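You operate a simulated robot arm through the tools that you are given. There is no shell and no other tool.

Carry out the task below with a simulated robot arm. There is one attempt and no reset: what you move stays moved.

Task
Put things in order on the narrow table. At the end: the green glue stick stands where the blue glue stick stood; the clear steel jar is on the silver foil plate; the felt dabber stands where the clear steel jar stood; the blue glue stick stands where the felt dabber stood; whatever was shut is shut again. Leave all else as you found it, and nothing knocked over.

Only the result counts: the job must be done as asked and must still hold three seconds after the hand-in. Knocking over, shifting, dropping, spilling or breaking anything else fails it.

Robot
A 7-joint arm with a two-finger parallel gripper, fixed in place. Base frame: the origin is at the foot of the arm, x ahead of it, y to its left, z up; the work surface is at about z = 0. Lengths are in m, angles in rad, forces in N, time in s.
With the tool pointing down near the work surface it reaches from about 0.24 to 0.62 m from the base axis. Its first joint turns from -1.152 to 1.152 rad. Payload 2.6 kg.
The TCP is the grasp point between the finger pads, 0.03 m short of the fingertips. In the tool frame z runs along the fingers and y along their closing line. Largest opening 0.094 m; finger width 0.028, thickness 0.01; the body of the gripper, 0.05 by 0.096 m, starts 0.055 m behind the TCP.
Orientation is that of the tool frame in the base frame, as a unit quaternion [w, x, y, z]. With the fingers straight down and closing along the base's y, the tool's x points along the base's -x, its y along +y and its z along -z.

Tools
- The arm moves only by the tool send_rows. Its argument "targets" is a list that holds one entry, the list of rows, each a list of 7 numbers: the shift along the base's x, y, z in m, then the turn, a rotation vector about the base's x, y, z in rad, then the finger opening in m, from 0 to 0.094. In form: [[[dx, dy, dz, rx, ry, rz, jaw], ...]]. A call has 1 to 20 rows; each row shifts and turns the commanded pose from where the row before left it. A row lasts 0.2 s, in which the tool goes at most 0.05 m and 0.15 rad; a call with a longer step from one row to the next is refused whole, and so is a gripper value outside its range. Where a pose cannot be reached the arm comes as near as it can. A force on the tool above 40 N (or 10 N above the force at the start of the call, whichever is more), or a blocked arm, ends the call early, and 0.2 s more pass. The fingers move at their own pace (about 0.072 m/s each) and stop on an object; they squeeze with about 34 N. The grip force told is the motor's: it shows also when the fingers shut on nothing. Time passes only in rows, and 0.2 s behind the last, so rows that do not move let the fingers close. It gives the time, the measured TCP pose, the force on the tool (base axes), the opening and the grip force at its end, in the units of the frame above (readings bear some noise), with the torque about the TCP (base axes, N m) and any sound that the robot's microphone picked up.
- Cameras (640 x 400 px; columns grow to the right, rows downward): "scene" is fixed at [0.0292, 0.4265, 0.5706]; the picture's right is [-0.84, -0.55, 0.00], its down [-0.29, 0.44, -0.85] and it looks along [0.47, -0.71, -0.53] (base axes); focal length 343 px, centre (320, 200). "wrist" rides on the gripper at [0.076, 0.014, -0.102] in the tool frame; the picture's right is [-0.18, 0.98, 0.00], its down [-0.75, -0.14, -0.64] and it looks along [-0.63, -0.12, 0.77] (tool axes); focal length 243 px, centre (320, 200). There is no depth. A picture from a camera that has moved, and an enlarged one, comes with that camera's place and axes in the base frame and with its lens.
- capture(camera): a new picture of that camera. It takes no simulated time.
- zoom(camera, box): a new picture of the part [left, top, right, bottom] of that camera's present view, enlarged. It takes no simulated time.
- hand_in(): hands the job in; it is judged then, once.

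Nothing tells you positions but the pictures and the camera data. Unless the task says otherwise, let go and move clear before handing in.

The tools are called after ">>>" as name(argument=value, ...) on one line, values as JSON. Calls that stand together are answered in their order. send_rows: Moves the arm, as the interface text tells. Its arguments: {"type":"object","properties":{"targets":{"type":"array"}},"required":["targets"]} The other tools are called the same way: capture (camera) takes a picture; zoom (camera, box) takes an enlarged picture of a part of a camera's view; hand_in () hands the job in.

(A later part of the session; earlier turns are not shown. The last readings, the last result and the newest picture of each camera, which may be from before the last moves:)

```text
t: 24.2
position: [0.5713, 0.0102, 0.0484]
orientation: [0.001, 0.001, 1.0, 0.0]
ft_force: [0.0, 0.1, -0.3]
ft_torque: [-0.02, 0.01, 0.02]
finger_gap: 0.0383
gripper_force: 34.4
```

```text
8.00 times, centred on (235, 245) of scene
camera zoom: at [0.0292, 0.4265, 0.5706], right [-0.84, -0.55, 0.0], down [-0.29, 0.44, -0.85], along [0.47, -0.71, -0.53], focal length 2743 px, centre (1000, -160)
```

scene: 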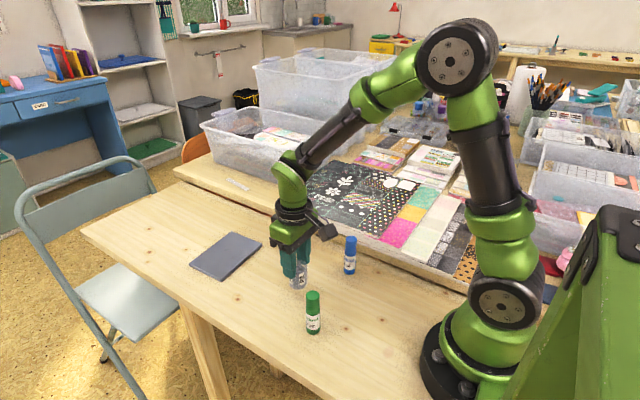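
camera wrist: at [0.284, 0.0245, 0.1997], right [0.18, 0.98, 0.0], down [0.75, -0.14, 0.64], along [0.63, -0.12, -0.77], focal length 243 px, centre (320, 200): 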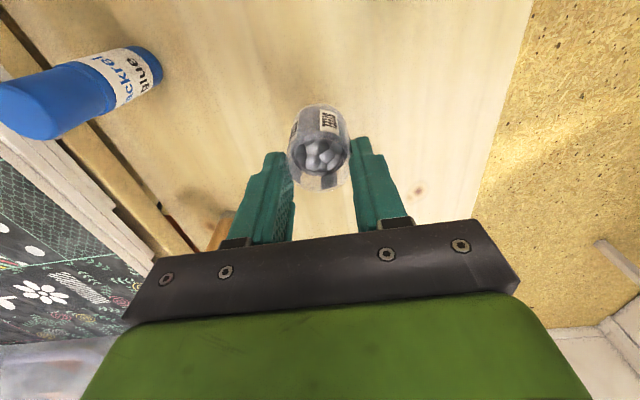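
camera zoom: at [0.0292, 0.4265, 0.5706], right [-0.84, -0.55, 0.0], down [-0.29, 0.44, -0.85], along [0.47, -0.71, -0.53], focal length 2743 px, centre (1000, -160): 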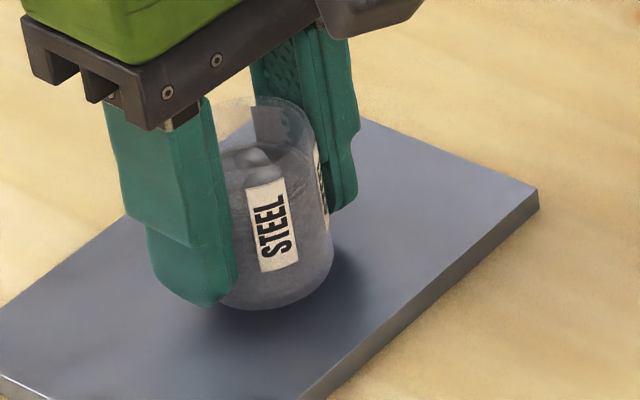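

>>> send_rows(targets=[[[0, 0, -0.001, 0, 0, 0, 0.0], [0, 0, 0, 0, 0, 0, 0.0]]])

>>> send_rows(targets=[[[0, 0, -0.001, 0, 0, 0, 0.0], [0, 0, 0, 0, 0, 0, 0.0]]])

>>> zoom(camera="scene", box=[200, 220, 270, 270])

```text
t: 24.8
position: [0.5724, 0.0108, 0.0458]
orientation: [0.0, 0.001, 1.0, 0.0]
ft_force: [0.2, -1.2, -1.0]
ft_torque: [0.0, 0.02, -0.01]
finger_gap: 0.0382
gripper_force: 34.1
```

```text
t: 25.4
position: [0.5708, 0.0107, 0.047]
orientation: [0.001, 0.001, 1.0, 0.0]
ft_force: [0.6, -0.1, 4.5]
ft_torque: [-0.06, 0.02, -0.02]
finger_gap: 0.0385
gripper_force: 34.2
```

```text
8.00 times, centred on (235, 245) of scene
camera zoom: at [0.0291, 0.4265, 0.5706], right [-0.84, -0.55, 0.0], down [-0.29, 0.44, -0.85], along [0.47, -0.71, -0.53], focal length 2743 px, centre (1000, -160)
```

zoom: 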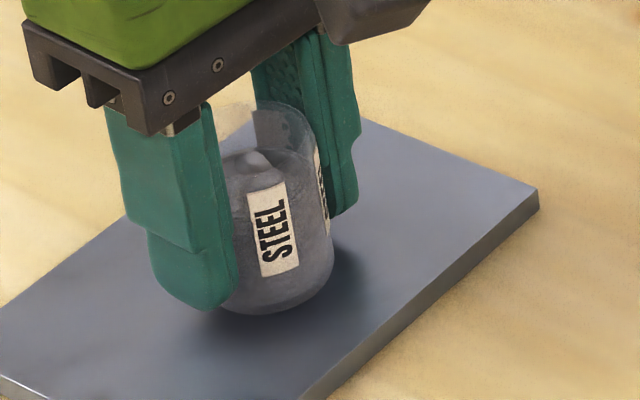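

Contact at +4.5 N shows the jar is standing on the plate. I'll open the fingers evenly and rise straight up.

>>> send_rows(targets=[[[0, 0, 0, 0, 0, 0, 0.042], [0, 0, 0, 0, 0, 0, 0.05], [0, 0, 0, 0, 0, 0, 0.06], [0, 0, 0, 0, 0, 0, 0.07], [0, 0, 0, 0, 0, 0, 0.07]]])

>>> zoom(camera="scene", box=[200, 220, 270, 270])

>>> zoom(camera="wrist", box=[180, 60, 460, 240])

```text
t: 26.6
position: [0.5723, 0.0118, 0.0462]
orientation: [0.0, 0.0, 1.0, 0.0]
ft_force: [-0.4, 0.0, -0.3]
ft_torque: [0.01, 0.01, -0.02]
finger_gap: 0.0699
gripper_force: 0.0
```

```text
8.00 times, centred on (235, 245) of scene
camera zoom: at [0.0292, 0.4265, 0.5706], right [-0.84, -0.55, 0.0], down [-0.29, 0.44, -0.85], along [0.47, -0.71, -0.53], focal length 2743 px, centre (1000, -160)
```

zoom: 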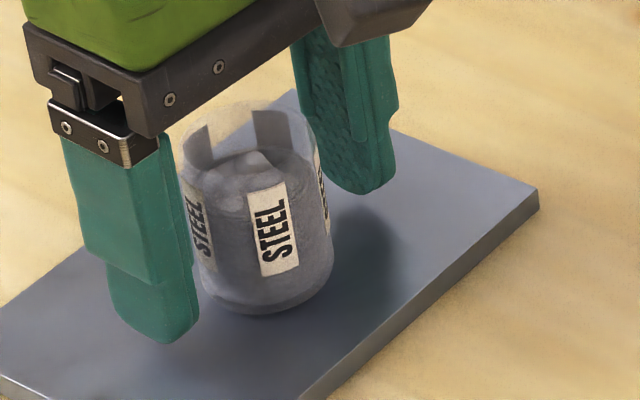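

```text
2.22 times, centred on (320, 150) of wrist
camera zoom: at [0.4962, 0.0246, 0.1486], right [0.18, 0.98, 0.0], down [0.75, -0.14, 0.64], along [0.63, -0.12, -0.77], focal length 539 px, centre (320, 311)
```

zoom: 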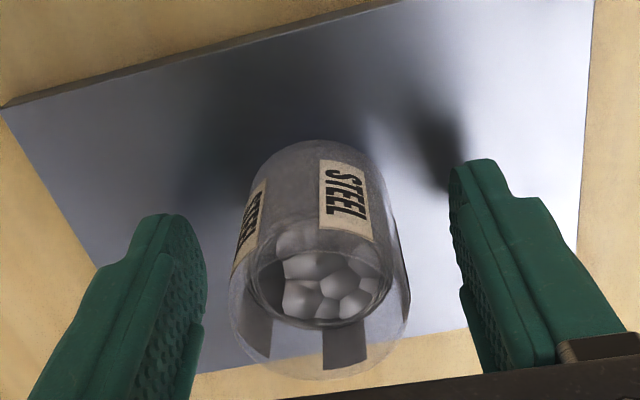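

The jar stands upright and centred on the plate. I'll rise clear, then go hover over the dabber.

>>> send_rows(targets=[[[0, 0, 0.01, 0, 0, 0, 0.07], [0, 0, 0.02, 0, 0, 0, 0.07], [0, 0, 0.03, 0, 0, 0, 0.07], [0, 0, 0.03, 0, 0, 0, 0.07], [0, 0, 0.03, 0, 0, 0, 0.07], [-0.0224, -0.0246, 0, 0, 0, 0, 0.07], [-0.0224, -0.0246, 0, 0, 0, 0, 0.07], [-0.0224, -0.0246, 0, 0, 0, 0, 0.07], [-0.0224, -0.0246, 0, 0, 0, 0, 0.07], [-0.0224, -0.0246, 0, 0, 0, 0, 0.07], [0, 0, 0, 0, 0, 0, 0.07], [0, 0, 0, 0, 0, 0, 0.07]]])

>>> capture(camera="wrist")

>>> capture(camera="scene")

```text
t: 29.2
position: [0.4616, -0.1134, 0.1663]
orientation: [0.0, 0.001, 1.0, 0.0]
ft_force: [-0.4, -0.5, 0.4]
ft_torque: [0.0, 0.01, -0.05]
finger_gap: 0.07
gripper_force: 0.0
```

```text
taken
camera wrist: at [0.3864, -0.0996, 0.2688], right [0.18, 0.98, 0.0], down [0.75, -0.14, 0.64], along [0.63, -0.12, -0.77], focal length 243 px, centre (320, 200)
```

wrist: 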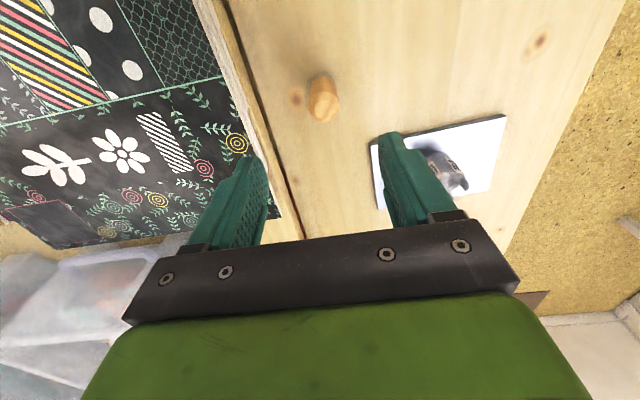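

```text
taken
```

scene: 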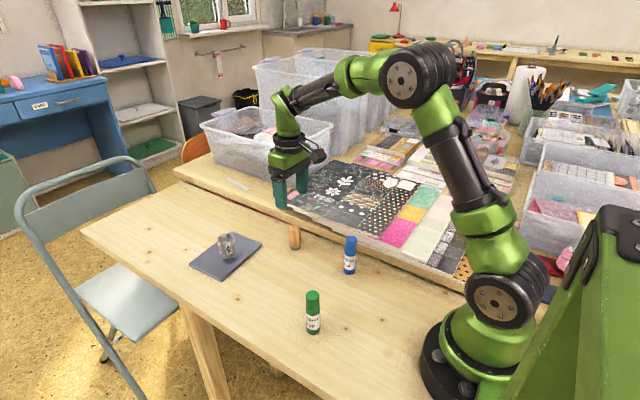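

The jar is on the plate. I'll zoom in on the dabber from both cameras to pin its position.

>>> zoom(camera="wrist", box=[280, 50, 380, 130])

>>> zoom(camera="scene", box=[260, 205, 340, 265])

>>> zoom(camera="scene", box=[180, 215, 280, 290])

```text
5.00 times, centred on (330, 90) of wrist
camera zoom: at [0.3864, -0.0996, 0.2688], right [0.18, 0.98, 0.0], down [0.75, -0.14, 0.64], along [0.63, -0.12, -0.77], focal length 1213 px, centre (270, 750)
```

zoom: 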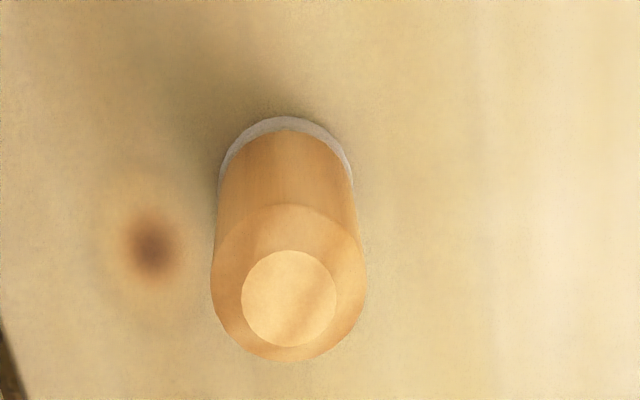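

```text
6.67 times, centred on (300, 235) of scene
camera zoom: at [0.0292, 0.4265, 0.5706], right [-0.84, -0.55, 0.0], down [-0.29, 0.44, -0.85], along [0.47, -0.71, -0.53], focal length 2286 px, centre (453, -33)
```

zoom: 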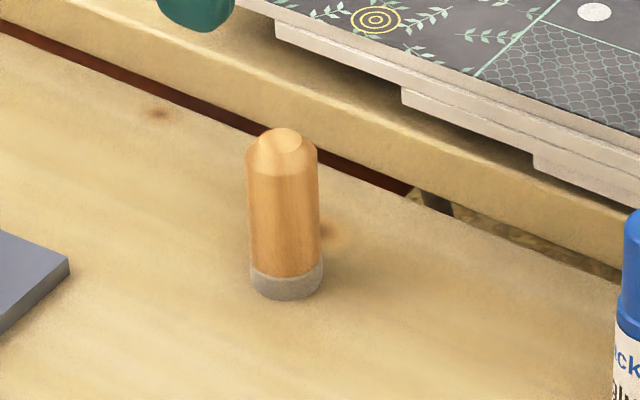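

```text
5.33 times, centred on (230, 252) of scene
camera zoom: at [0.0292, 0.4265, 0.5706], right [-0.84, -0.55, 0.0], down [-0.29, 0.44, -0.85], along [0.47, -0.71, -0.53], focal length 1829 px, centre (800, -80)
```

zoom: 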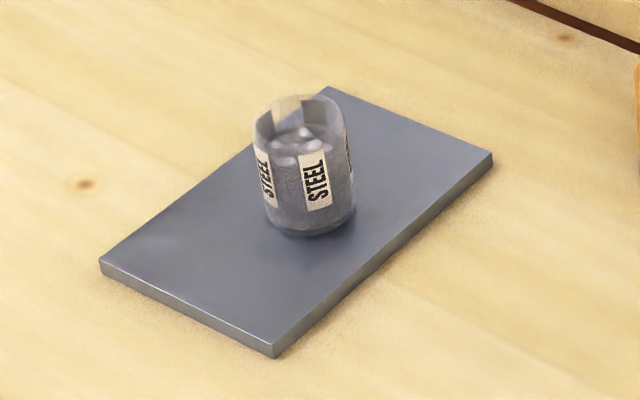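

Triangulating gives the dabber at about (0.455, -0.109). I'll shift over it, come partway down and check alignment.

>>> send_rows(targets=[[[-0.0076, 0.0046, -0.01, 0, 0, 0, 0.07], [0, 0, -0.025, 0, 0, 0, 0.07], [0, 0, -0.025, 0, 0, 0, 0.07], [0, 0, 0, 0, 0, 0, 0.07], [0, 0, 0, 0, 0, 0, 0.07]]])

>>> zoom(camera="wrist", box=[220, 70, 420, 220])

>>> zoom(camera="scene", box=[250, 180, 350, 265])

```text
t: 30.4
position: [0.4534, -0.1064, 0.1056]
orientation: [0.0, 0.0, 1.0, 0.0]
ft_force: [-0.9, -0.5, -0.6]
ft_torque: [0.03, -0.01, -0.01]
finger_gap: 0.0701
gripper_force: 0.0
```

```text
2.67 times, centred on (320, 145) of wrist
camera zoom: at [0.3779, -0.0937, 0.2089], right [0.18, 0.98, 0.0], down [0.75, -0.14, 0.64], along [0.63, -0.12, -0.77], focal length 647 px, centre (320, 347)
```

zoom: 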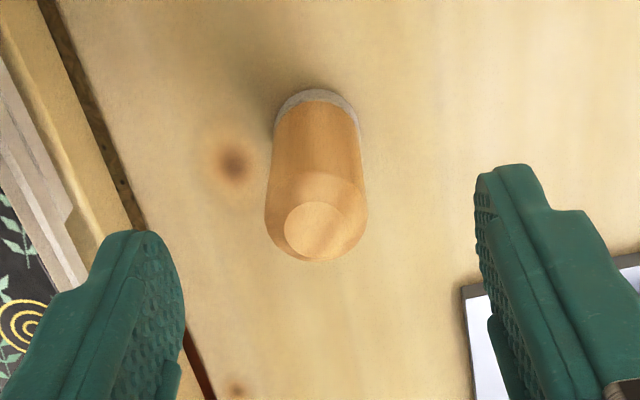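

```text
4.71 times, centred on (300, 222) of scene
camera zoom: at [0.0292, 0.4265, 0.5706], right [-0.84, -0.55, 0.0], down [-0.29, 0.44, -0.85], along [0.47, -0.71, -0.53], focal length 1614 px, centre (414, 94)
```

zoom: 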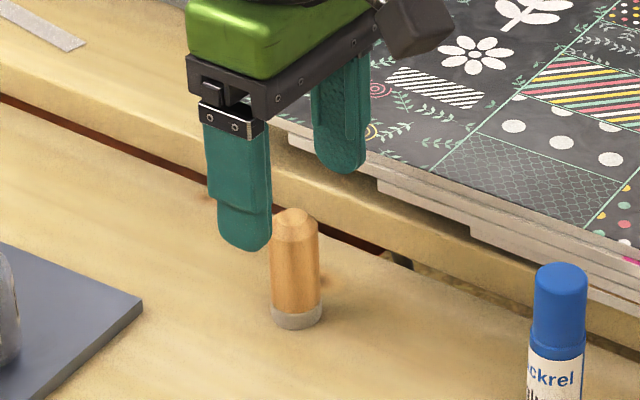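

The dabber is at about (0.4555, -0.109). I'll make a small correction and descend to grip height.

>>> send_rows(targets=[[[0.0015, -0.001, -0.01, 0, 0, 0, 0.07], [0, 0, -0.015, 0, 0, 0, 0.07], [0, 0, -0.015, 0, 0, 0, 0.07], [0, 0, -0.015, 0, 0, 0, 0.07], [0, 0, -0.008, 0, 0, 0, 0.07], [0, 0, 0, 0, 0, 0, 0.07], [0, 0, 0, 0, 0, 0, 0.07]]])

>>> zoom(camera="wrist", box=[220, 90, 420, 240])

>>> zoom(camera="scene", box=[250, 190, 350, 275])

```text
t: 32.0
position: [0.4532, -0.107, 0.0438]
orientation: [0.0, 0.001, 1.0, 0.0]
ft_force: [-1.0, 0.8, -0.2]
ft_torque: [0.04, 0.03, -0.02]
finger_gap: 0.07
gripper_force: 0.0
```

```text
2.67 times, centred on (320, 165) of wrist
camera zoom: at [0.379, -0.0935, 0.1463], right [0.18, 0.98, 0.0], down [0.75, -0.14, 0.64], along [0.63, -0.12, -0.77], focal length 647 px, centre (320, 293)
```

zoom: 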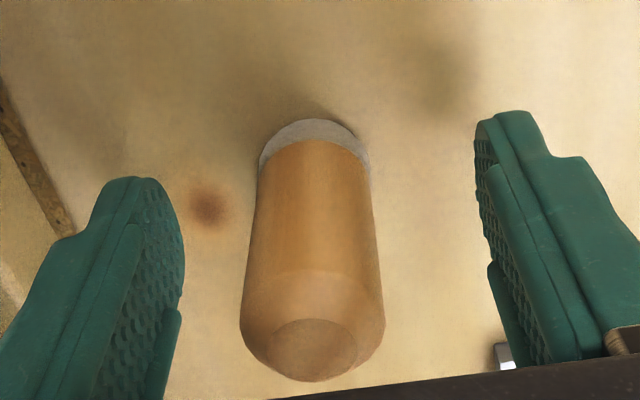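

```text
4.71 times, centred on (300, 232) of scene
camera zoom: at [0.0292, 0.4265, 0.5706], right [-0.84, -0.55, 0.0], down [-0.29, 0.44, -0.85], along [0.47, -0.71, -0.53], focal length 1614 px, centre (414, 47)
```

zoom: 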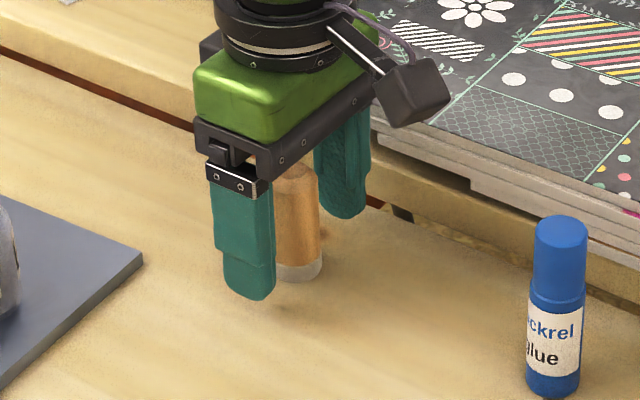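

Well aligned. Closing on the dabber, then a slow test-lift.

>>> send_rows(targets=[[[0.001, -0.001, 0, 0, 0, 0, 0.06], [0, 0, 0, 0, 0, 0, 0.045], [0, 0, 0, 0, 0, 0, 0.03], [0, 0, 0, 0, 0, 0, 0.015], [0, 0, 0, 0, 0, 0, 0.0], [0, 0, 0, 0, 0, 0, 0.0], [0, 0, 0, 0, 0, 0, 0.0]]])

>>> zoom(camera="wrist", box=[220, 90, 420, 240])

>>> send_rows(targets=[[[0, 0, 0.002, 0, 0, 0, 0.0], [0, 0, 0.003, 0, 0, 0, 0.0], [0, 0, 0.003, 0, 0, 0, 0.0], [0, 0, 0.002, 0, 0, 0, 0.0]]])

>>> zoom(camera="wrist", box=[220, 90, 420, 240])

>>> zoom(camera="scene", box=[250, 190, 350, 275])

```text
t: 33.6
position: [0.4548, -0.1085, 0.0447]
orientation: [-0.001, 0.0, 1.0, 0.0]
ft_force: [1.1, -0.8, 0.7]
ft_torque: [-0.02, -0.01, 0.03]
finger_gap: 0.0258
gripper_force: 34.4
```

```text
2.67 times, centred on (320, 165) of wrist
camera zoom: at [0.3796, -0.0951, 0.1464], right [0.18, 0.98, 0.0], down [0.75, -0.14, 0.64], along [0.63, -0.12, -0.77], focal length 647 px, centre (320, 293)
```

zoom: 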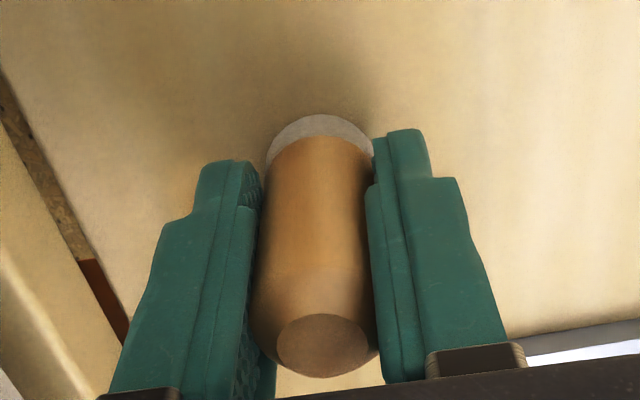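

```text
t: 34.6
position: [0.4551, -0.1097, 0.054]
orientation: [0.001, 0.0, 1.0, 0.0]
ft_force: [-0.2, 0.2, -0.5]
ft_torque: [0.02, 0.03, 0.03]
finger_gap: 0.0255
gripper_force: 34.1
```

```text
2.67 times, centred on (320, 165) of wrist
camera zoom: at [0.3796, -0.0957, 0.1566], right [0.18, 0.98, 0.0], down [0.75, -0.14, 0.64], along [0.63, -0.12, -0.77], focal length 647 px, centre (320, 293)
```

zoom: 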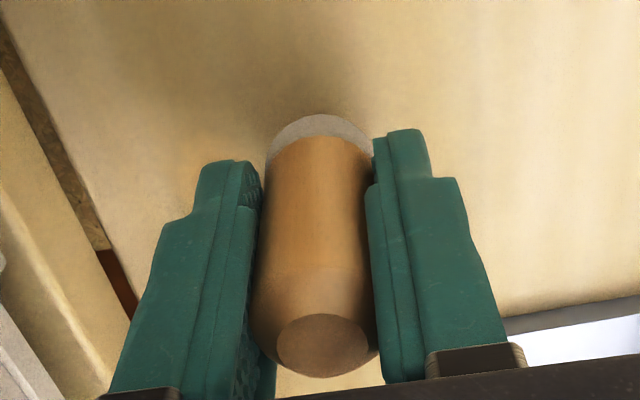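

```text
4.71 times, centred on (300, 232) of scene
camera zoom: at [0.0292, 0.4265, 0.5706], right [-0.84, -0.55, 0.0], down [-0.29, 0.44, -0.85], along [0.47, -0.71, -0.53], focal length 1614 px, centre (414, 47)
```

zoom: 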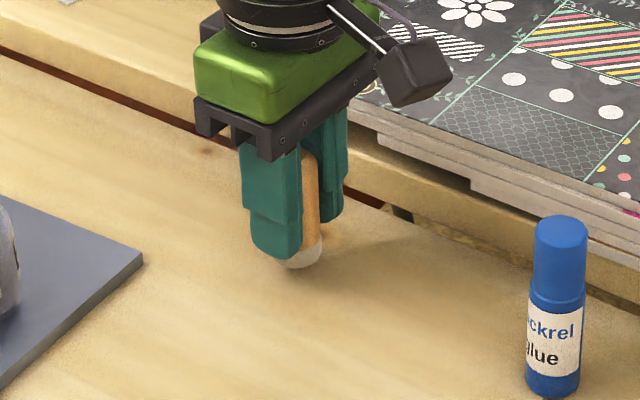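

The dabber (25.6 mm) holds firmly with no slip. I'll lift a bit more and carry it to the jar's old spot at (0.360, 0.011).

>>> send_rows(targets=[[[0, 0, 0.003, 0, 0, 0, 0.0], [0, 0, 0.004, 0, 0, 0, 0.0], [0, 0, 0.004, 0, 0, 0, 0.0], [0, 0, 0.004, 0, 0, 0, 0.0], [-0.004, 0.005, 0, 0, 0, 0, 0.0], [-0.008, 0.01, 0, 0, 0, 0, 0.0], [-0.012, 0.015, 0, 0, 0, 0, 0.0], [-0.012, 0.015, 0, 0, 0, 0, 0.0], [-0.012, 0.015, 0, 0, 0, 0, 0.0], [-0.012, 0.015, 0, 0, 0, 0, 0.0], [-0.012, 0.015, 0, 0, 0, 0, 0.0], [-0.012, 0.015, 0, 0, 0, 0, 0.0], [-0.008, 0.01, 0, 0, 0, 0, 0.0], [-0.004, 0.005, 0, 0, 0, 0, 0.0], [0, 0, 0, 0, 0, 0, 0.0], [0, 0, 0, 0, 0, 0, 0.0]]])

>>> zoom(camera="wrist", box=[220, 90, 420, 240])

>>> zoom(camera="scene", box=[250, 200, 350, 340])

```text
t: 38.0
position: [0.3608, 0.0115, 0.0678]
orientation: [0.001, 0.0, 1.0, 0.001]
ft_force: [-0.1, 0.2, -1.3]
ft_torque: [0.04, 0.01, 0.02]
finger_gap: 0.0255
gripper_force: 34.2
```

```text
2.67 times, centred on (320, 165) of wrist
camera zoom: at [0.2844, 0.0252, 0.1709], right [0.18, 0.98, 0.0], down [0.75, -0.14, 0.64], along [0.63, -0.12, -0.77], focal length 647 px, centre (320, 293)
```

zoom: 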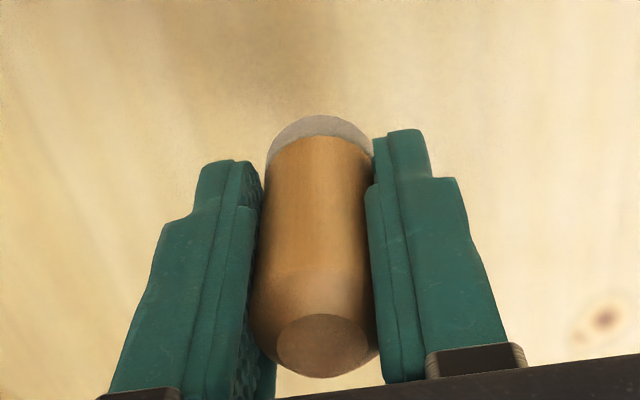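

```text
2.86 times, centred on (300, 270) of scene
camera zoom: at [0.0292, 0.4265, 0.5706], right [-0.84, -0.55, 0.0], down [-0.29, 0.44, -0.85], along [0.47, -0.71, -0.53], focal length 980 px, centre (377, 0)
```

zoom: 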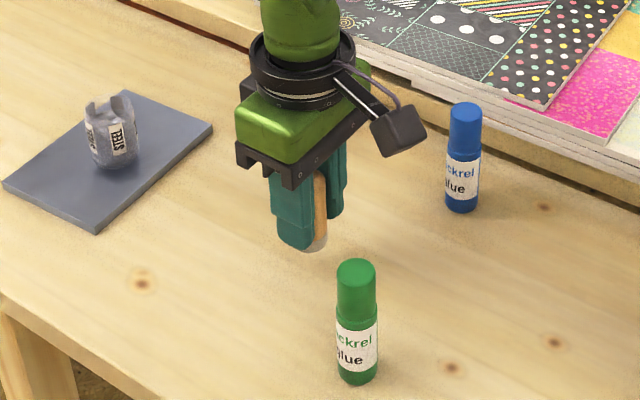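

The pose matches where the jar was gripped. Lowering 20 mm now, then in fine steps to contact.

>>> send_rows(targets=[[[0, 0, -0.002, 0, 0, 0, 0.0], [0, 0, -0.004, 0, 0, 0, 0.0], [0, 0, -0.004, 0, 0, 0, 0.0], [0, 0, -0.004, 0, 0, 0, 0.0], [0, 0, -0.004, 0, 0, 0, 0.0], [0, 0, -0.002, 0, 0, 0, 0.0], [0, 0, 0, 0, 0, 0, 0.0]]])

>>> zoom(camera="scene", box=[270, 250, 330, 310])

>>> send_rows(targets=[[[0, 0, -0.001, 0, 0, 0, 0.0], [0, 0, -0.001, 0, 0, 0, 0.0], [0, 0, 0, 0, 0, 0, 0.0]]])

>>> send_rows(targets=[[[0, 0, -0.001, 0, 0, 0, 0.0], [0, 0, 0, 0, 0, 0, 0.0]]])

>>> zoom(camera="scene", box=[270, 250, 330, 310])

```text
t: 39.6
position: [0.3589, 0.0121, 0.0487]
orientation: [-0.001, 0.0, 1.0, 0.0]
ft_force: [0.7, -0.4, 0.2]
ft_torque: [0.0, 0.0, -0.01]
finger_gap: 0.0255
gripper_force: 33.9
```

```text
6.67 times, centred on (300, 280) of scene
camera zoom: at [0.0292, 0.4265, 0.5706], right [-0.84, -0.55, 0.0], down [-0.29, 0.44, -0.85], along [0.47, -0.71, -0.53], focal length 2286 px, centre (453, -333)
```

zoom: 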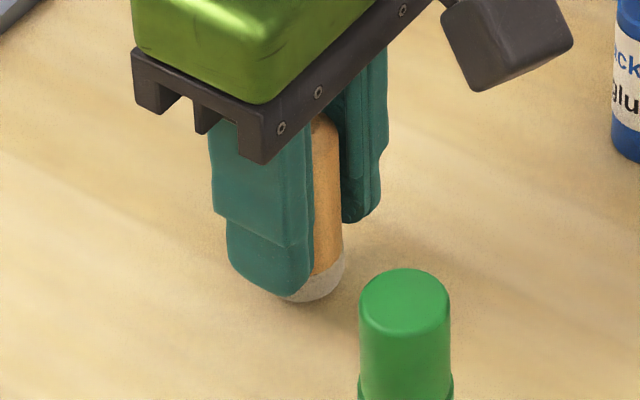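

```text
t: 40.4
position: [0.3595, 0.0111, 0.046]
orientation: [0.0, 0.001, 1.0, 0.0]
ft_force: [0.1, 0.7, 0.2]
ft_torque: [-0.02, 0.0, -0.02]
finger_gap: 0.0256
gripper_force: 33.9
```

```text
t: 41.0
position: [0.3596, 0.0096, 0.0456]
orientation: [0.0, 0.0, 1.0, 0.0]
ft_force: [0.4, 1.0, 0.1]
ft_torque: [0.02, -0.01, -0.03]
finger_gap: 0.0254
gripper_force: 34.3
```

```text
6.67 times, centred on (300, 280) of scene
camera zoom: at [0.0292, 0.4265, 0.5706], right [-0.84, -0.55, 0.0], down [-0.29, 0.44, -0.85], along [0.47, -0.71, -0.53], focal length 2286 px, centre (453, -333)
```

zoom: 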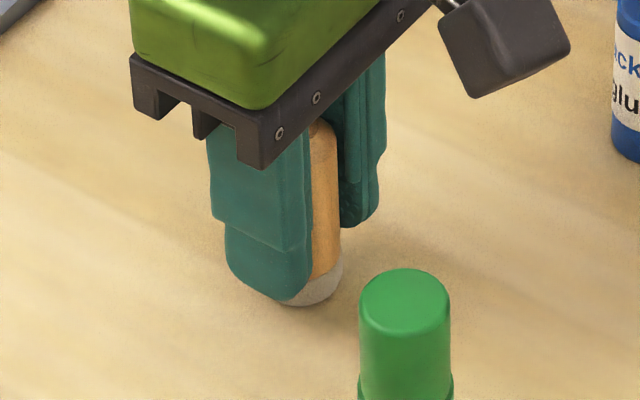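

No contact yet. Continuing in 1 mm steps.

>>> send_rows(targets=[[[0, 0, -0.001, 0, 0, 0, 0.0], [0, 0, 0, 0, 0, 0, 0.0]]])

>>> send_rows(targets=[[[0, 0, -0.001, 0, 0, 0, 0.0], [0, 0, 0, 0, 0, 0, 0.0]]])

>>> zoom(camera="scene", box=[270, 250, 330, 310])

```text
t: 41.6
position: [0.3582, 0.0108, 0.0444]
orientation: [0.0, 0.001, 1.0, -0.001]
ft_force: [0.1, -0.2, -0.8]
ft_torque: [0.01, 0.01, -0.02]
finger_gap: 0.0255
gripper_force: 34.4
```

```text
t: 42.2
position: [0.3592, 0.011, 0.0439]
orientation: [0.0, 0.0, 1.0, 0.0]
ft_force: [0.5, 0.7, 0.8]
ft_torque: [0.0, -0.02, -0.01]
finger_gap: 0.0257
gripper_force: 33.7
```

```text
6.67 times, centred on (300, 280) of scene
camera zoom: at [0.0292, 0.4265, 0.5706], right [-0.84, -0.55, 0.0], down [-0.29, 0.44, -0.85], along [0.47, -0.71, -0.53], focal length 2286 px, centre (453, -333)
```

zoom: 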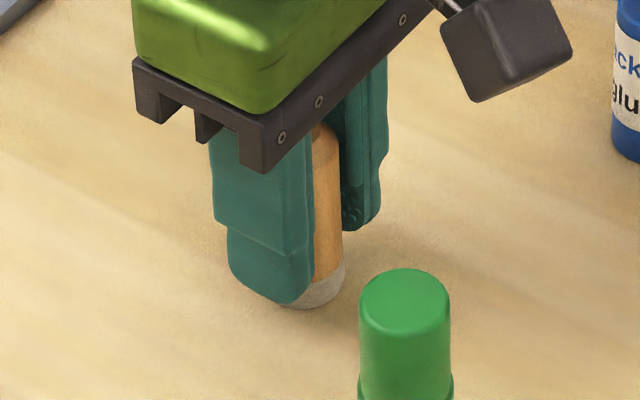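

>>> send_rows(targets=[[[0, 0, -0.001, 0, 0, 0, 0.0], [0, 0, 0, 0, 0, 0, 0.0]]])

>>> zoom(camera="wrist", box=[220, 90, 420, 240])

```text
t: 42.8
position: [0.3595, 0.0103, 0.0431]
orientation: [0.001, 0.001, 1.0, 0.0]
ft_force: [-9.8, -2.0, 29.0]
ft_torque: [-0.07, 0.3, -0.01]
finger_gap: 0.0258
gripper_force: 34.1
```

```text
2.67 times, centred on (320, 165) of wrist
camera zoom: at [0.2841, 0.0241, 0.146], right [0.19, 0.98, 0.0], down [0.75, -0.14, 0.64], along [0.63, -0.12, -0.77], focal length 647 px, centre (320, 293)
```

zoom: 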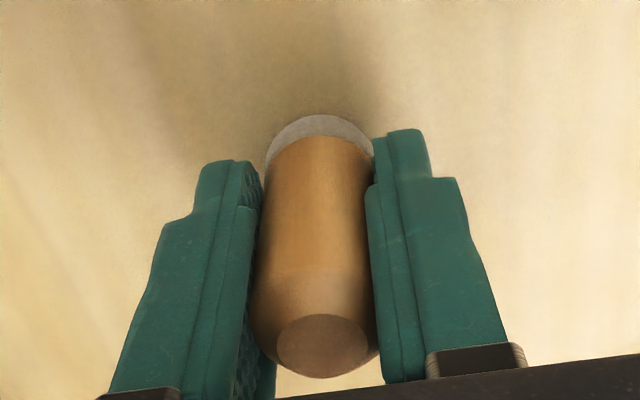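

Firm contact at 29 N, so it is standing on the table. I'll relieve the push by under 1 mm, then open the fingers.

>>> send_rows(targets=[[[0, 0, 0.0008, 0, 0, 0, 0.0], [0, 0, 0, 0, 0, 0, 0.0]]])

>>> send_rows(targets=[[[0, 0, 0, 0, 0, 0, 0.03], [0, 0, 0, 0, 0, 0, 0.038], [0, 0, 0, 0, 0, 0, 0.05], [0, 0, 0, 0, 0, 0, 0.06], [0, 0, 0, 0, 0, 0, 0.06]]])

>>> zoom(camera="wrist", box=[220, 90, 420, 240])

>>> zoom(camera="scene", box=[270, 250, 330, 310])

```text
t: 43.4
position: [0.3598, 0.0106, 0.0428]
orientation: [0.001, 0.0, 1.0, 0.0]
ft_force: [-0.7, -0.9, 15.3]
ft_torque: [-0.04, -0.04, -0.03]
finger_gap: 0.0255
gripper_force: 34.2
```

```text
t: 44.6
position: [0.3596, 0.0107, 0.0435]
orientation: [0.001, 0.001, 1.0, 0.0]
ft_force: [-0.4, -0.3, -0.2]
ft_torque: [0.0, -0.03, 0.01]
finger_gap: 0.0597
gripper_force: 0.1
```

```text
2.67 times, centred on (320, 165) of wrist
camera zoom: at [0.2838, 0.0241, 0.146], right [0.18, 0.98, 0.0], down [0.75, -0.14, 0.64], along [0.63, -0.12, -0.77], focal length 647 px, centre (320, 293)
```

zoom: 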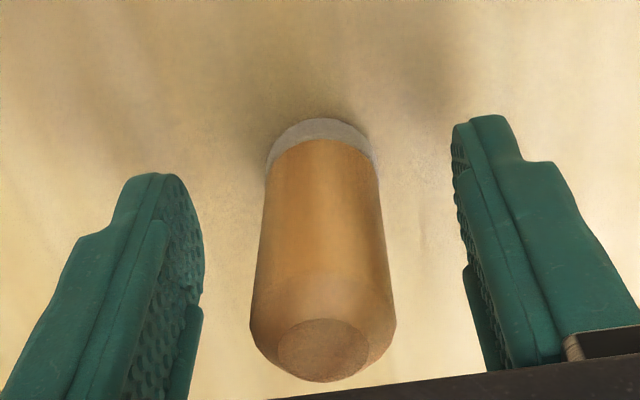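

```text
6.67 times, centred on (300, 280) of scene
camera zoom: at [0.0292, 0.4265, 0.5706], right [-0.84, -0.55, 0.0], down [-0.29, 0.44, -0.85], along [0.47, -0.71, -0.53], focal length 2286 px, centre (453, -333)
```

zoom: 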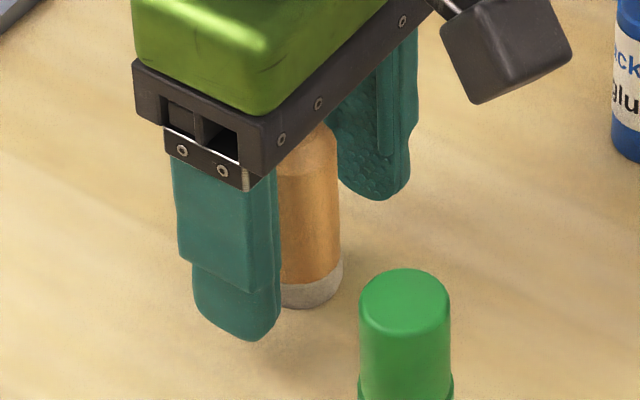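

The dabber stands upright on the jar's old spot. I'll rise clear and hover over the blue glue stick.

>>> send_rows(targets=[[[0, 0, 0.01, 0, 0, 0, 0.06], [0, 0, 0.025, 0, 0, 0, 0.06], [0, 0, 0.03, 0, 0, 0, 0.06], [0, 0, 0.035, 0, 0, 0, 0.06], [0, 0, 0.035, 0, 0, 0, 0.06], [-0.0104, -0.0201, 0, 0, 0, 0, 0.06], [-0.0104, -0.0201, 0, 0, 0, 0, 0.06], [-0.0104, -0.0201, 0, 0, 0, 0, 0.06], [-0.0104, -0.0201, 0, 0, 0, 0, 0.06], [-0.0104, -0.0201, 0, 0, 0, 0, 0.06], [-0.0104, -0.0201, 0, 0, 0, 0, 0.06], [0, 0, 0, 0, 0, 0, 0.06], [0, 0, 0, 0, 0, 0, 0.06]]])

>>> capture(camera="wrist")

>>> capture(camera="scene")

```text
t: 47.4
position: [0.2957, -0.1096, 0.1777]
orientation: [0.0, 0.0, 1.0, 0.0]
ft_force: [0.6, 0.3, -0.1]
ft_torque: [0.03, 0.02, -0.02]
finger_gap: 0.06
gripper_force: 0.0
```

```text
taken
camera wrist: at [0.2207, -0.0961, 0.2812], right [0.18, 0.98, 0.0], down [0.75, -0.14, 0.64], along [0.63, -0.12, -0.77], focal length 243 px, centre (320, 200)
```

wrist: 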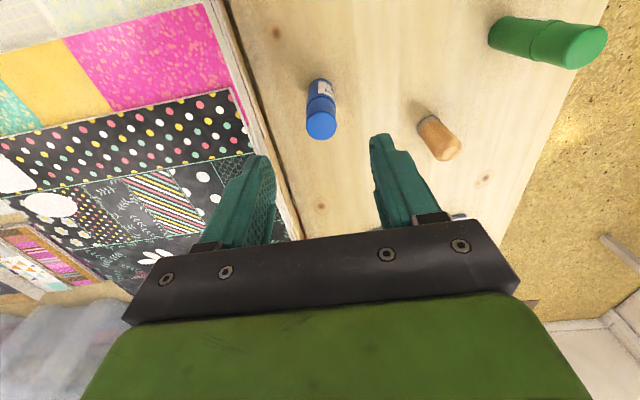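

```text
taken
```

scene: 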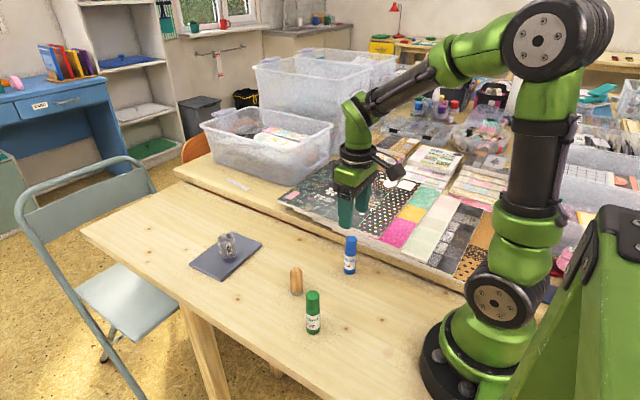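

I'll check that the dabber is standing straight and zoom in on the blue glue stick.

>>> zoom(camera="scene", box=[265, 250, 345, 340])

>>> zoom(camera="wrist", box=[280, 70, 380, 150])

>>> zoom(camera="wrist", box=[390, 0, 630, 170])

>>> zoom(camera="scene", box=[310, 220, 380, 290])

```text
4.44 times, centred on (305, 295) of scene
camera zoom: at [0.0292, 0.4265, 0.5706], right [-0.84, -0.55, 0.0], down [-0.29, 0.44, -0.85], along [0.47, -0.71, -0.53], focal length 1524 px, centre (387, -222)
```

zoom: 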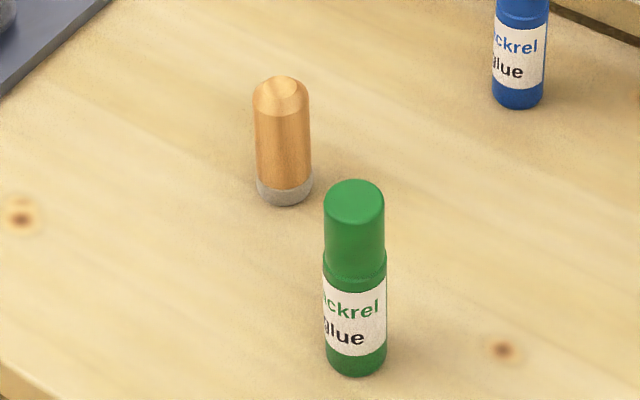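

```text
5.00 times, centred on (330, 110) of wrist
camera zoom: at [0.2207, -0.0961, 0.2812], right [0.18, 0.98, 0.0], down [0.75, -0.14, 0.64], along [0.63, -0.12, -0.77], focal length 1213 px, centre (270, 650)
```

zoom: 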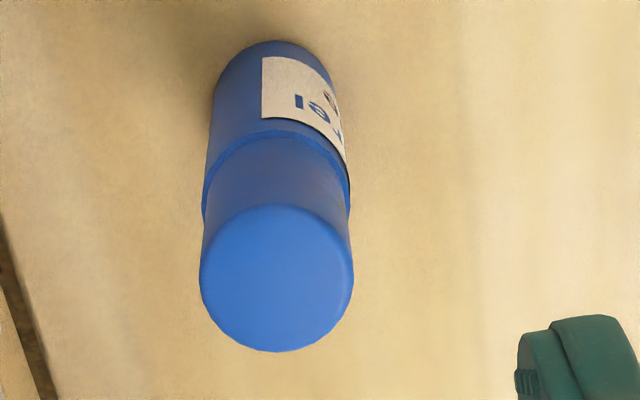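

```text
2.35 times, centred on (510, 85) of wrist
camera zoom: at [0.2207, -0.0961, 0.2812], right [0.18, 0.98, 0.0], down [0.75, -0.14, 0.64], along [0.63, -0.12, -0.77], focal length 571 px, centre (-127, 471)
```

zoom: 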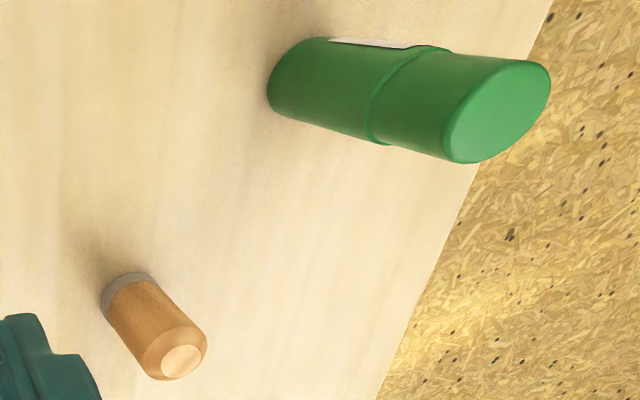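

```text
5.71 times, centred on (345, 255) of scene
camera zoom: at [0.0292, 0.4265, 0.5706], right [-0.84, -0.55, 0.0], down [-0.29, 0.44, -0.85], along [0.47, -0.71, -0.53], focal length 1959 px, centre (177, -114)
```

zoom: 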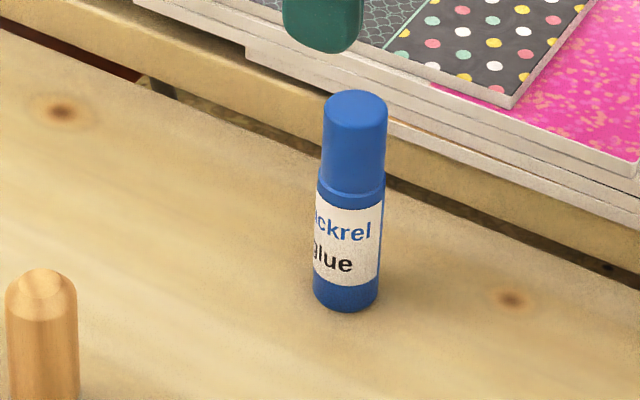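

The dabber stands straight. The blue stick triangulates consistently at (0.297, -0.1095), about 96 mm tall, and I'm right above it. Descending partway for a check.

>>> send_rows(targets=[[[0.0003, 0.0003, -0.02, 0, 0, 0, 0.06], [0, 0, -0.025, 0, 0, 0, 0.06], [0, 0, -0.02, 0, 0, 0, 0.06], [0, 0, 0, 0, 0, 0, 0.06], [0, 0, 0, 0, 0, 0, 0.06]]])

>>> zoom(camera="wrist", box=[220, 70, 420, 220])

>>> zoom(camera="scene", box=[300, 190, 400, 290])

```text
t: 48.6
position: [0.2943, -0.1087, 0.1129]
orientation: [0.0, 0.002, 1.0, 0.0]
ft_force: [0.4, 0.4, -0.4]
ft_torque: [-0.01, 0.0, 0.0]
finger_gap: 0.06
gripper_force: 0.0
```

```text
2.67 times, centred on (320, 145) of wrist
camera zoom: at [0.2203, -0.0951, 0.216], right [0.18, 0.98, 0.0], down [0.75, -0.14, 0.64], along [0.63, -0.12, -0.77], focal length 647 px, centre (320, 347)
```

zoom: 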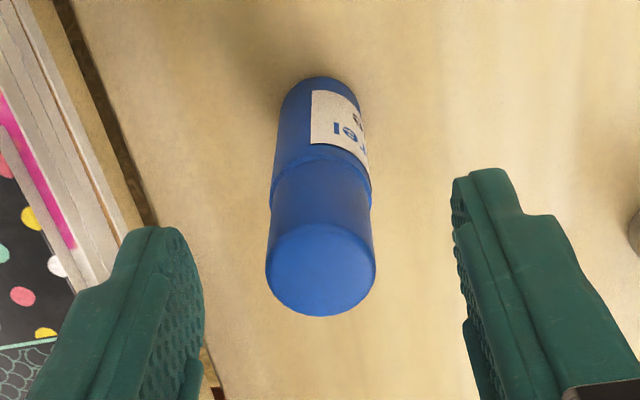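

```text
4.00 times, centred on (350, 240) of scene
camera zoom: at [0.0292, 0.4265, 0.5706], right [-0.84, -0.55, 0.0], down [-0.29, 0.44, -0.85], along [0.47, -0.71, -0.53], focal length 1372 px, centre (200, 40)
```

zoom: 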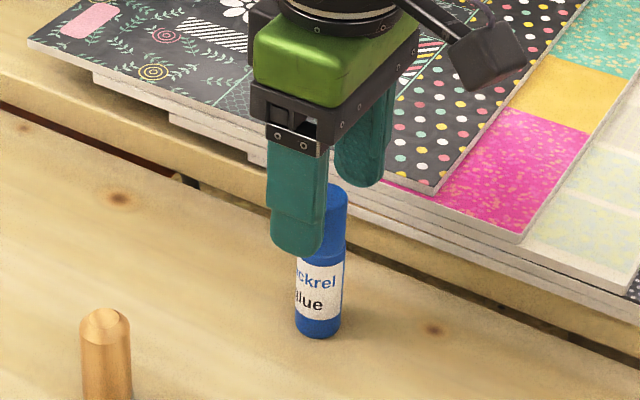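

Centred. Descending to grip height, with the palm staying just above the cap.

>>> send_rows(targets=[[[0.001, -0.0003, -0.012, 0, 0, 0, 0.06], [0, 0, -0.015, 0, 0, 0, 0.06], [0, 0, -0.015, 0, 0, 0, 0.06], [0, 0, -0.012, 0, 0, 0, 0.06], [0, 0, -0.007, 0, 0, 0, 0.06], [0, 0, 0, 0, 0, 0, 0.06], [0, 0, 0, 0, 0, 0, 0.06]]])

>>> zoom(camera="wrist", box=[200, 80, 440, 260])

>>> zoom(camera="scene", box=[300, 190, 400, 290])

```text
t: 50.2
position: [0.2965, -0.1097, 0.0507]
orientation: [0.0, 0.0, 1.0, 0.0]
ft_force: [0.0, -0.4, 0.0]
ft_torque: [-0.04, -0.01, -0.02]
finger_gap: 0.0599
gripper_force: 0.0
```

```text
2.22 times, centred on (320, 170) of wrist
camera zoom: at [0.2219, -0.0962, 0.1543], right [0.18, 0.98, 0.0], down [0.75, -0.14, 0.64], along [0.63, -0.12, -0.77], focal length 539 px, centre (320, 267)
```

zoom: 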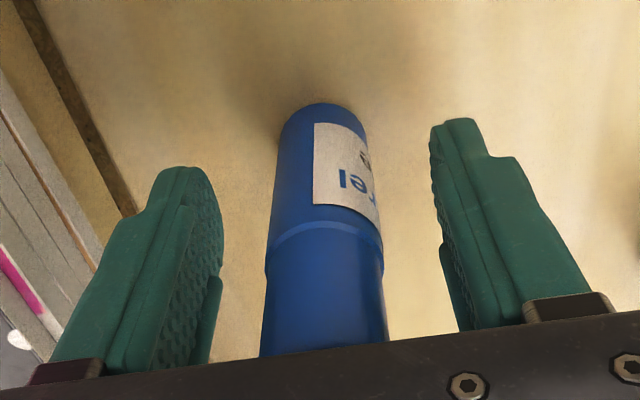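

```text
4.00 times, centred on (350, 240) of scene
camera zoom: at [0.0292, 0.4265, 0.5706], right [-0.84, -0.55, 0.0], down [-0.29, 0.44, -0.85], along [0.47, -0.71, -0.53], focal length 1372 px, centre (200, 40)
```

zoom: 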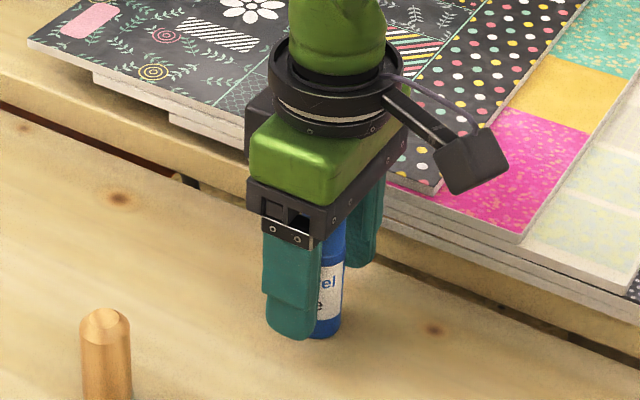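

Clear of the cap and centred on the blue stick. Closing on it, then a slow test-lift.

>>> send_rows(targets=[[[0, 0, 0, 0, 0, 0, 0.05], [0, 0, 0, 0, 0, 0, 0.04], [0, 0, 0, 0, 0, 0, 0.03], [0, 0, 0, 0, 0, 0, 0.015], [0, 0, 0, 0, 0, 0, 0.0], [0, 0, 0, 0, 0, 0, 0.0], [0, 0, 0, 0, 0, 0, 0.0]]])

>>> zoom(camera="wrist", box=[200, 80, 440, 260])

>>> send_rows(targets=[[[0, 0, 0.002, 0, 0, 0, 0.0], [0, 0, 0.002, 0, 0, 0, 0.0], [0, 0, 0.003, 0, 0, 0, 0.0], [0, 0, 0.002, 0, 0, 0, 0.0]]])

>>> zoom(camera="wrist", box=[200, 80, 440, 260])

>>> zoom(camera="scene", box=[300, 190, 400, 290])

```text
t: 51.8
position: [0.2979, -0.109, 0.0524]
orientation: [0.0, 0.0, 1.0, 0.0]
ft_force: [0.1, 0.4, 0.6]
ft_torque: [0.0, -0.02, -0.04]
finger_gap: 0.0249
gripper_force: 34.2
```

```text
2.22 times, centred on (320, 170) of wrist
camera zoom: at [0.2219, -0.0963, 0.1544], right [0.18, 0.98, 0.0], down [0.75, -0.14, 0.64], along [0.63, -0.12, -0.77], focal length 539 px, centre (320, 267)
```

zoom: 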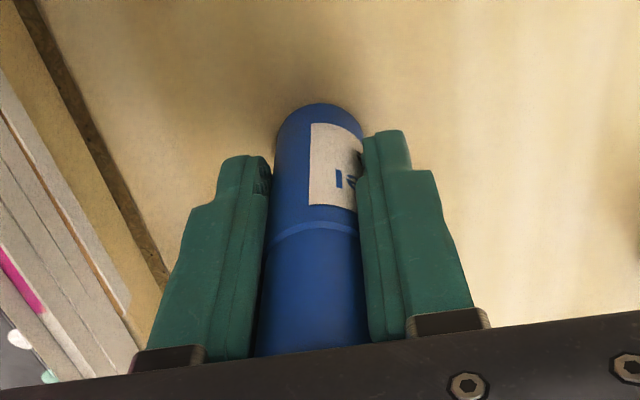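

```text
t: 52.8
position: [0.2977, -0.1098, 0.0617]
orientation: [0.0, 0.001, 1.0, 0.0]
ft_force: [1.1, -0.2, -1.0]
ft_torque: [-0.02, 0.02, -0.01]
finger_gap: 0.0248
gripper_force: 34.1
```

```text
2.22 times, centred on (320, 170) of wrist
camera zoom: at [0.2225, -0.0959, 0.1642], right [0.19, 0.98, 0.0], down [0.75, -0.14, 0.64], along [0.63, -0.12, -0.77], focal length 539 px, centre (320, 267)
```

zoom: 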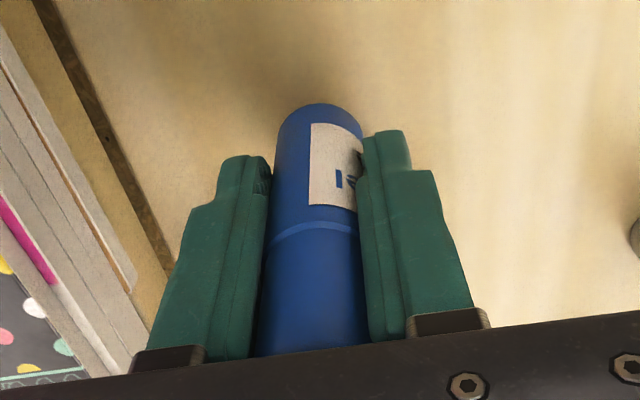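

```text
4.00 times, centred on (350, 240) of scene
camera zoom: at [0.0292, 0.4265, 0.5706], right [-0.84, -0.55, 0.0], down [-0.29, 0.44, -0.85], along [0.47, -0.71, -0.53], focal length 1372 px, centre (200, 40)
```

zoom: 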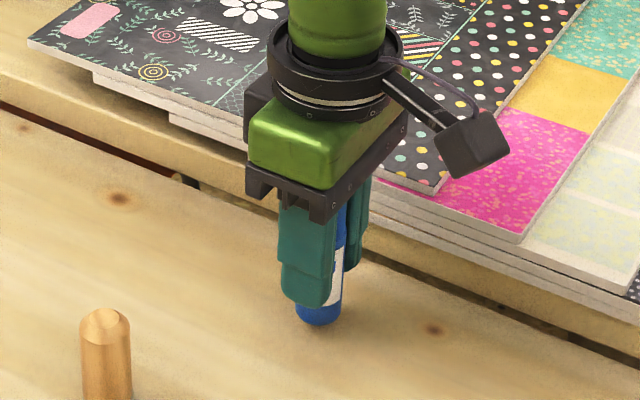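

The blue stick (25 mm) is held with no slip and the cap is on. I'll lift a bit more and carry it along x to the dabber's old spot.

>>> send_rows(targets=[[[0, 0, 0.003, 0, 0, 0, 0.0], [0, 0, 0.004, 0, 0, 0, 0.0], [0, 0, 0.003, 0, 0, 0, 0.0], [0.004, 0, 0, 0, 0, 0, 0.0], [0.008, 0.0005, 0, 0, 0, 0, 0.0], [0.012, 0, 0, 0, 0, 0, 0.0], [0.014, 0, 0, 0, 0, 0, 0.0], [0.014, 0, 0, 0, 0, 0, 0.0], [0.014, 0, 0, 0, 0, 0, 0.0], [0.014, 0, 0, 0, 0, 0, 0.0], [0.014, 0, 0, 0, 0, 0, 0.0], [0.014, 0, 0, 0, 0, 0, 0.0], [0.014, 0, 0, 0, 0, 0, 0.0], [0.014, 0, 0, 0, 0, 0, 0.0], [0.012, 0, 0, 0, 0, 0, 0.0], [0.006, 0, 0, 0, 0, 0, 0.0], [0.004, 0, 0, 0, 0, 0, 0.0], [0, 0, 0, 0, 0, 0, 0.0], [0, 0, 0, 0, 0, 0, 0.0]]])

>>> zoom(camera="wrist", box=[200, 80, 440, 260])

>>> zoom(camera="scene", box=[240, 190, 360, 290])

```text
t: 56.8
position: [0.4556, -0.1082, 0.0708]
orientation: [0.0, 0.002, 1.0, 0.0]
ft_force: [0.9, 1.1, -1.5]
ft_torque: [0.04, -0.01, -0.02]
finger_gap: 0.0246
gripper_force: 34.0
```

```text
2.22 times, centred on (320, 170) of wrist
camera zoom: at [0.3806, -0.0952, 0.1738], right [0.18, 0.98, 0.0], down [0.75, -0.14, 0.64], along [0.63, -0.12, -0.77], focal length 539 px, centre (320, 267)
```

zoom: 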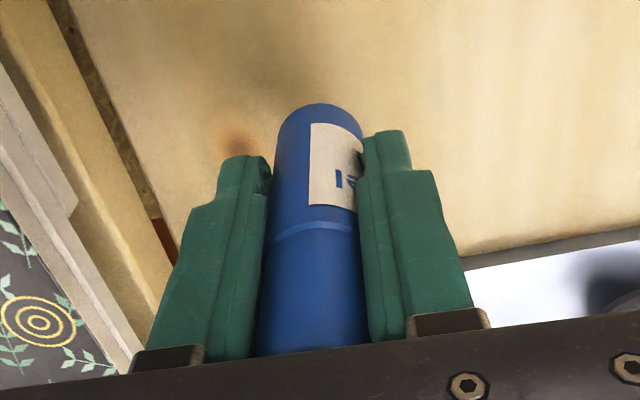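

```text
4.00 times, centred on (300, 240) of scene
camera zoom: at [0.0292, 0.4265, 0.5706], right [-0.84, -0.55, 0.0], down [-0.29, 0.44, -0.85], along [0.47, -0.71, -0.53], focal length 1372 px, centre (400, 40)
```

zoom: 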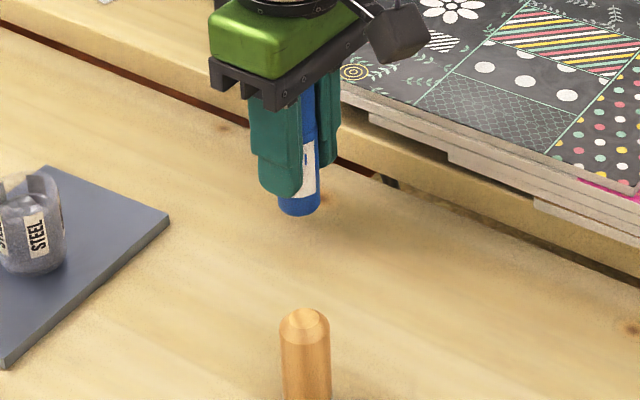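

Positioned over the dabber's old spot. Lowering 16 mm, then fine steps to contact.

>>> send_rows(targets=[[[0, 0, -0.002, 0, 0, 0, 0.0], [0, 0, -0.003, 0, 0, 0, 0.0], [0, 0, -0.004, 0, 0, 0, 0.0], [0, 0, -0.003, 0, 0, 0, 0.0], [0, 0, -0.002, 0, 0, 0, 0.0], [0, 0, -0.002, 0, 0, 0, 0.0], [0, 0, 0, 0, 0, 0, 0.0]]])

>>> send_rows(targets=[[[0, 0, -0.001, 0, 0, 0, 0.0], [0, 0, -0.001, 0, 0, 0, 0.0], [0, 0, 0, 0, 0, 0, 0.0]]])

>>> zoom(camera="scene", box=[270, 210, 330, 260])

```text
t: 58.4
position: [0.455, -0.1102, 0.0544]
orientation: [0.001, 0.001, 1.0, 0.0]
ft_force: [0.9, 0.2, 0.0]
ft_torque: [-0.02, -0.01, 0.02]
finger_gap: 0.0248
gripper_force: 34.0
```

```text
t: 59.2
position: [0.4555, -0.1089, 0.0534]
orientation: [0.0, 0.0, 1.0, 0.0]
ft_force: [-0.7, -0.3, -1.3]
ft_torque: [-0.04, 0.0, -0.03]
finger_gap: 0.0248
gripper_force: 34.2
```

```text
8.00 times, centred on (300, 235) of scene
camera zoom: at [0.0292, 0.4265, 0.5706], right [-0.84, -0.55, 0.0], down [-0.29, 0.44, -0.85], along [0.47, -0.71, -0.53], focal length 2743 px, centre (480, -80)
```

zoom: 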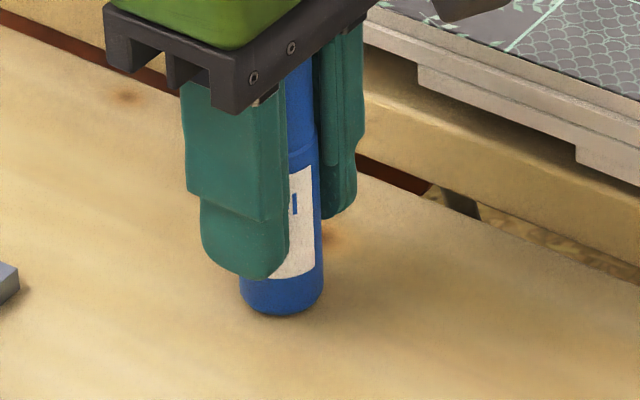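

Nearly touching. Using half-millimetre steps from here.

>>> send_rows(targets=[[[0, 0, -0.0006, 0, 0, 0, 0.0], [0, 0, 0, 0, 0, 0, 0.0]]])

>>> send_rows(targets=[[[0, 0, -0.0005, 0, 0, 0, 0.0], [0, 0, 0, 0, 0, 0, 0.0]]])

```text
t: 59.8
position: [0.4557, -0.1089, 0.0535]
orientation: [0.0, 0.0, 1.0, 0.0]
ft_force: [0.3, -0.2, 0.0]
ft_torque: [0.02, 0.02, 0.03]
finger_gap: 0.0249
gripper_force: 33.8
```

```text
t: 60.4
position: [0.4554, -0.1103, 0.052]
orientation: [0.0, 0.0, 1.0, -0.001]
ft_force: [-0.1, 0.4, -0.2]
ft_torque: [0.0, 0.02, 0.0]
finger_gap: 0.0247
gripper_force: 33.3
```

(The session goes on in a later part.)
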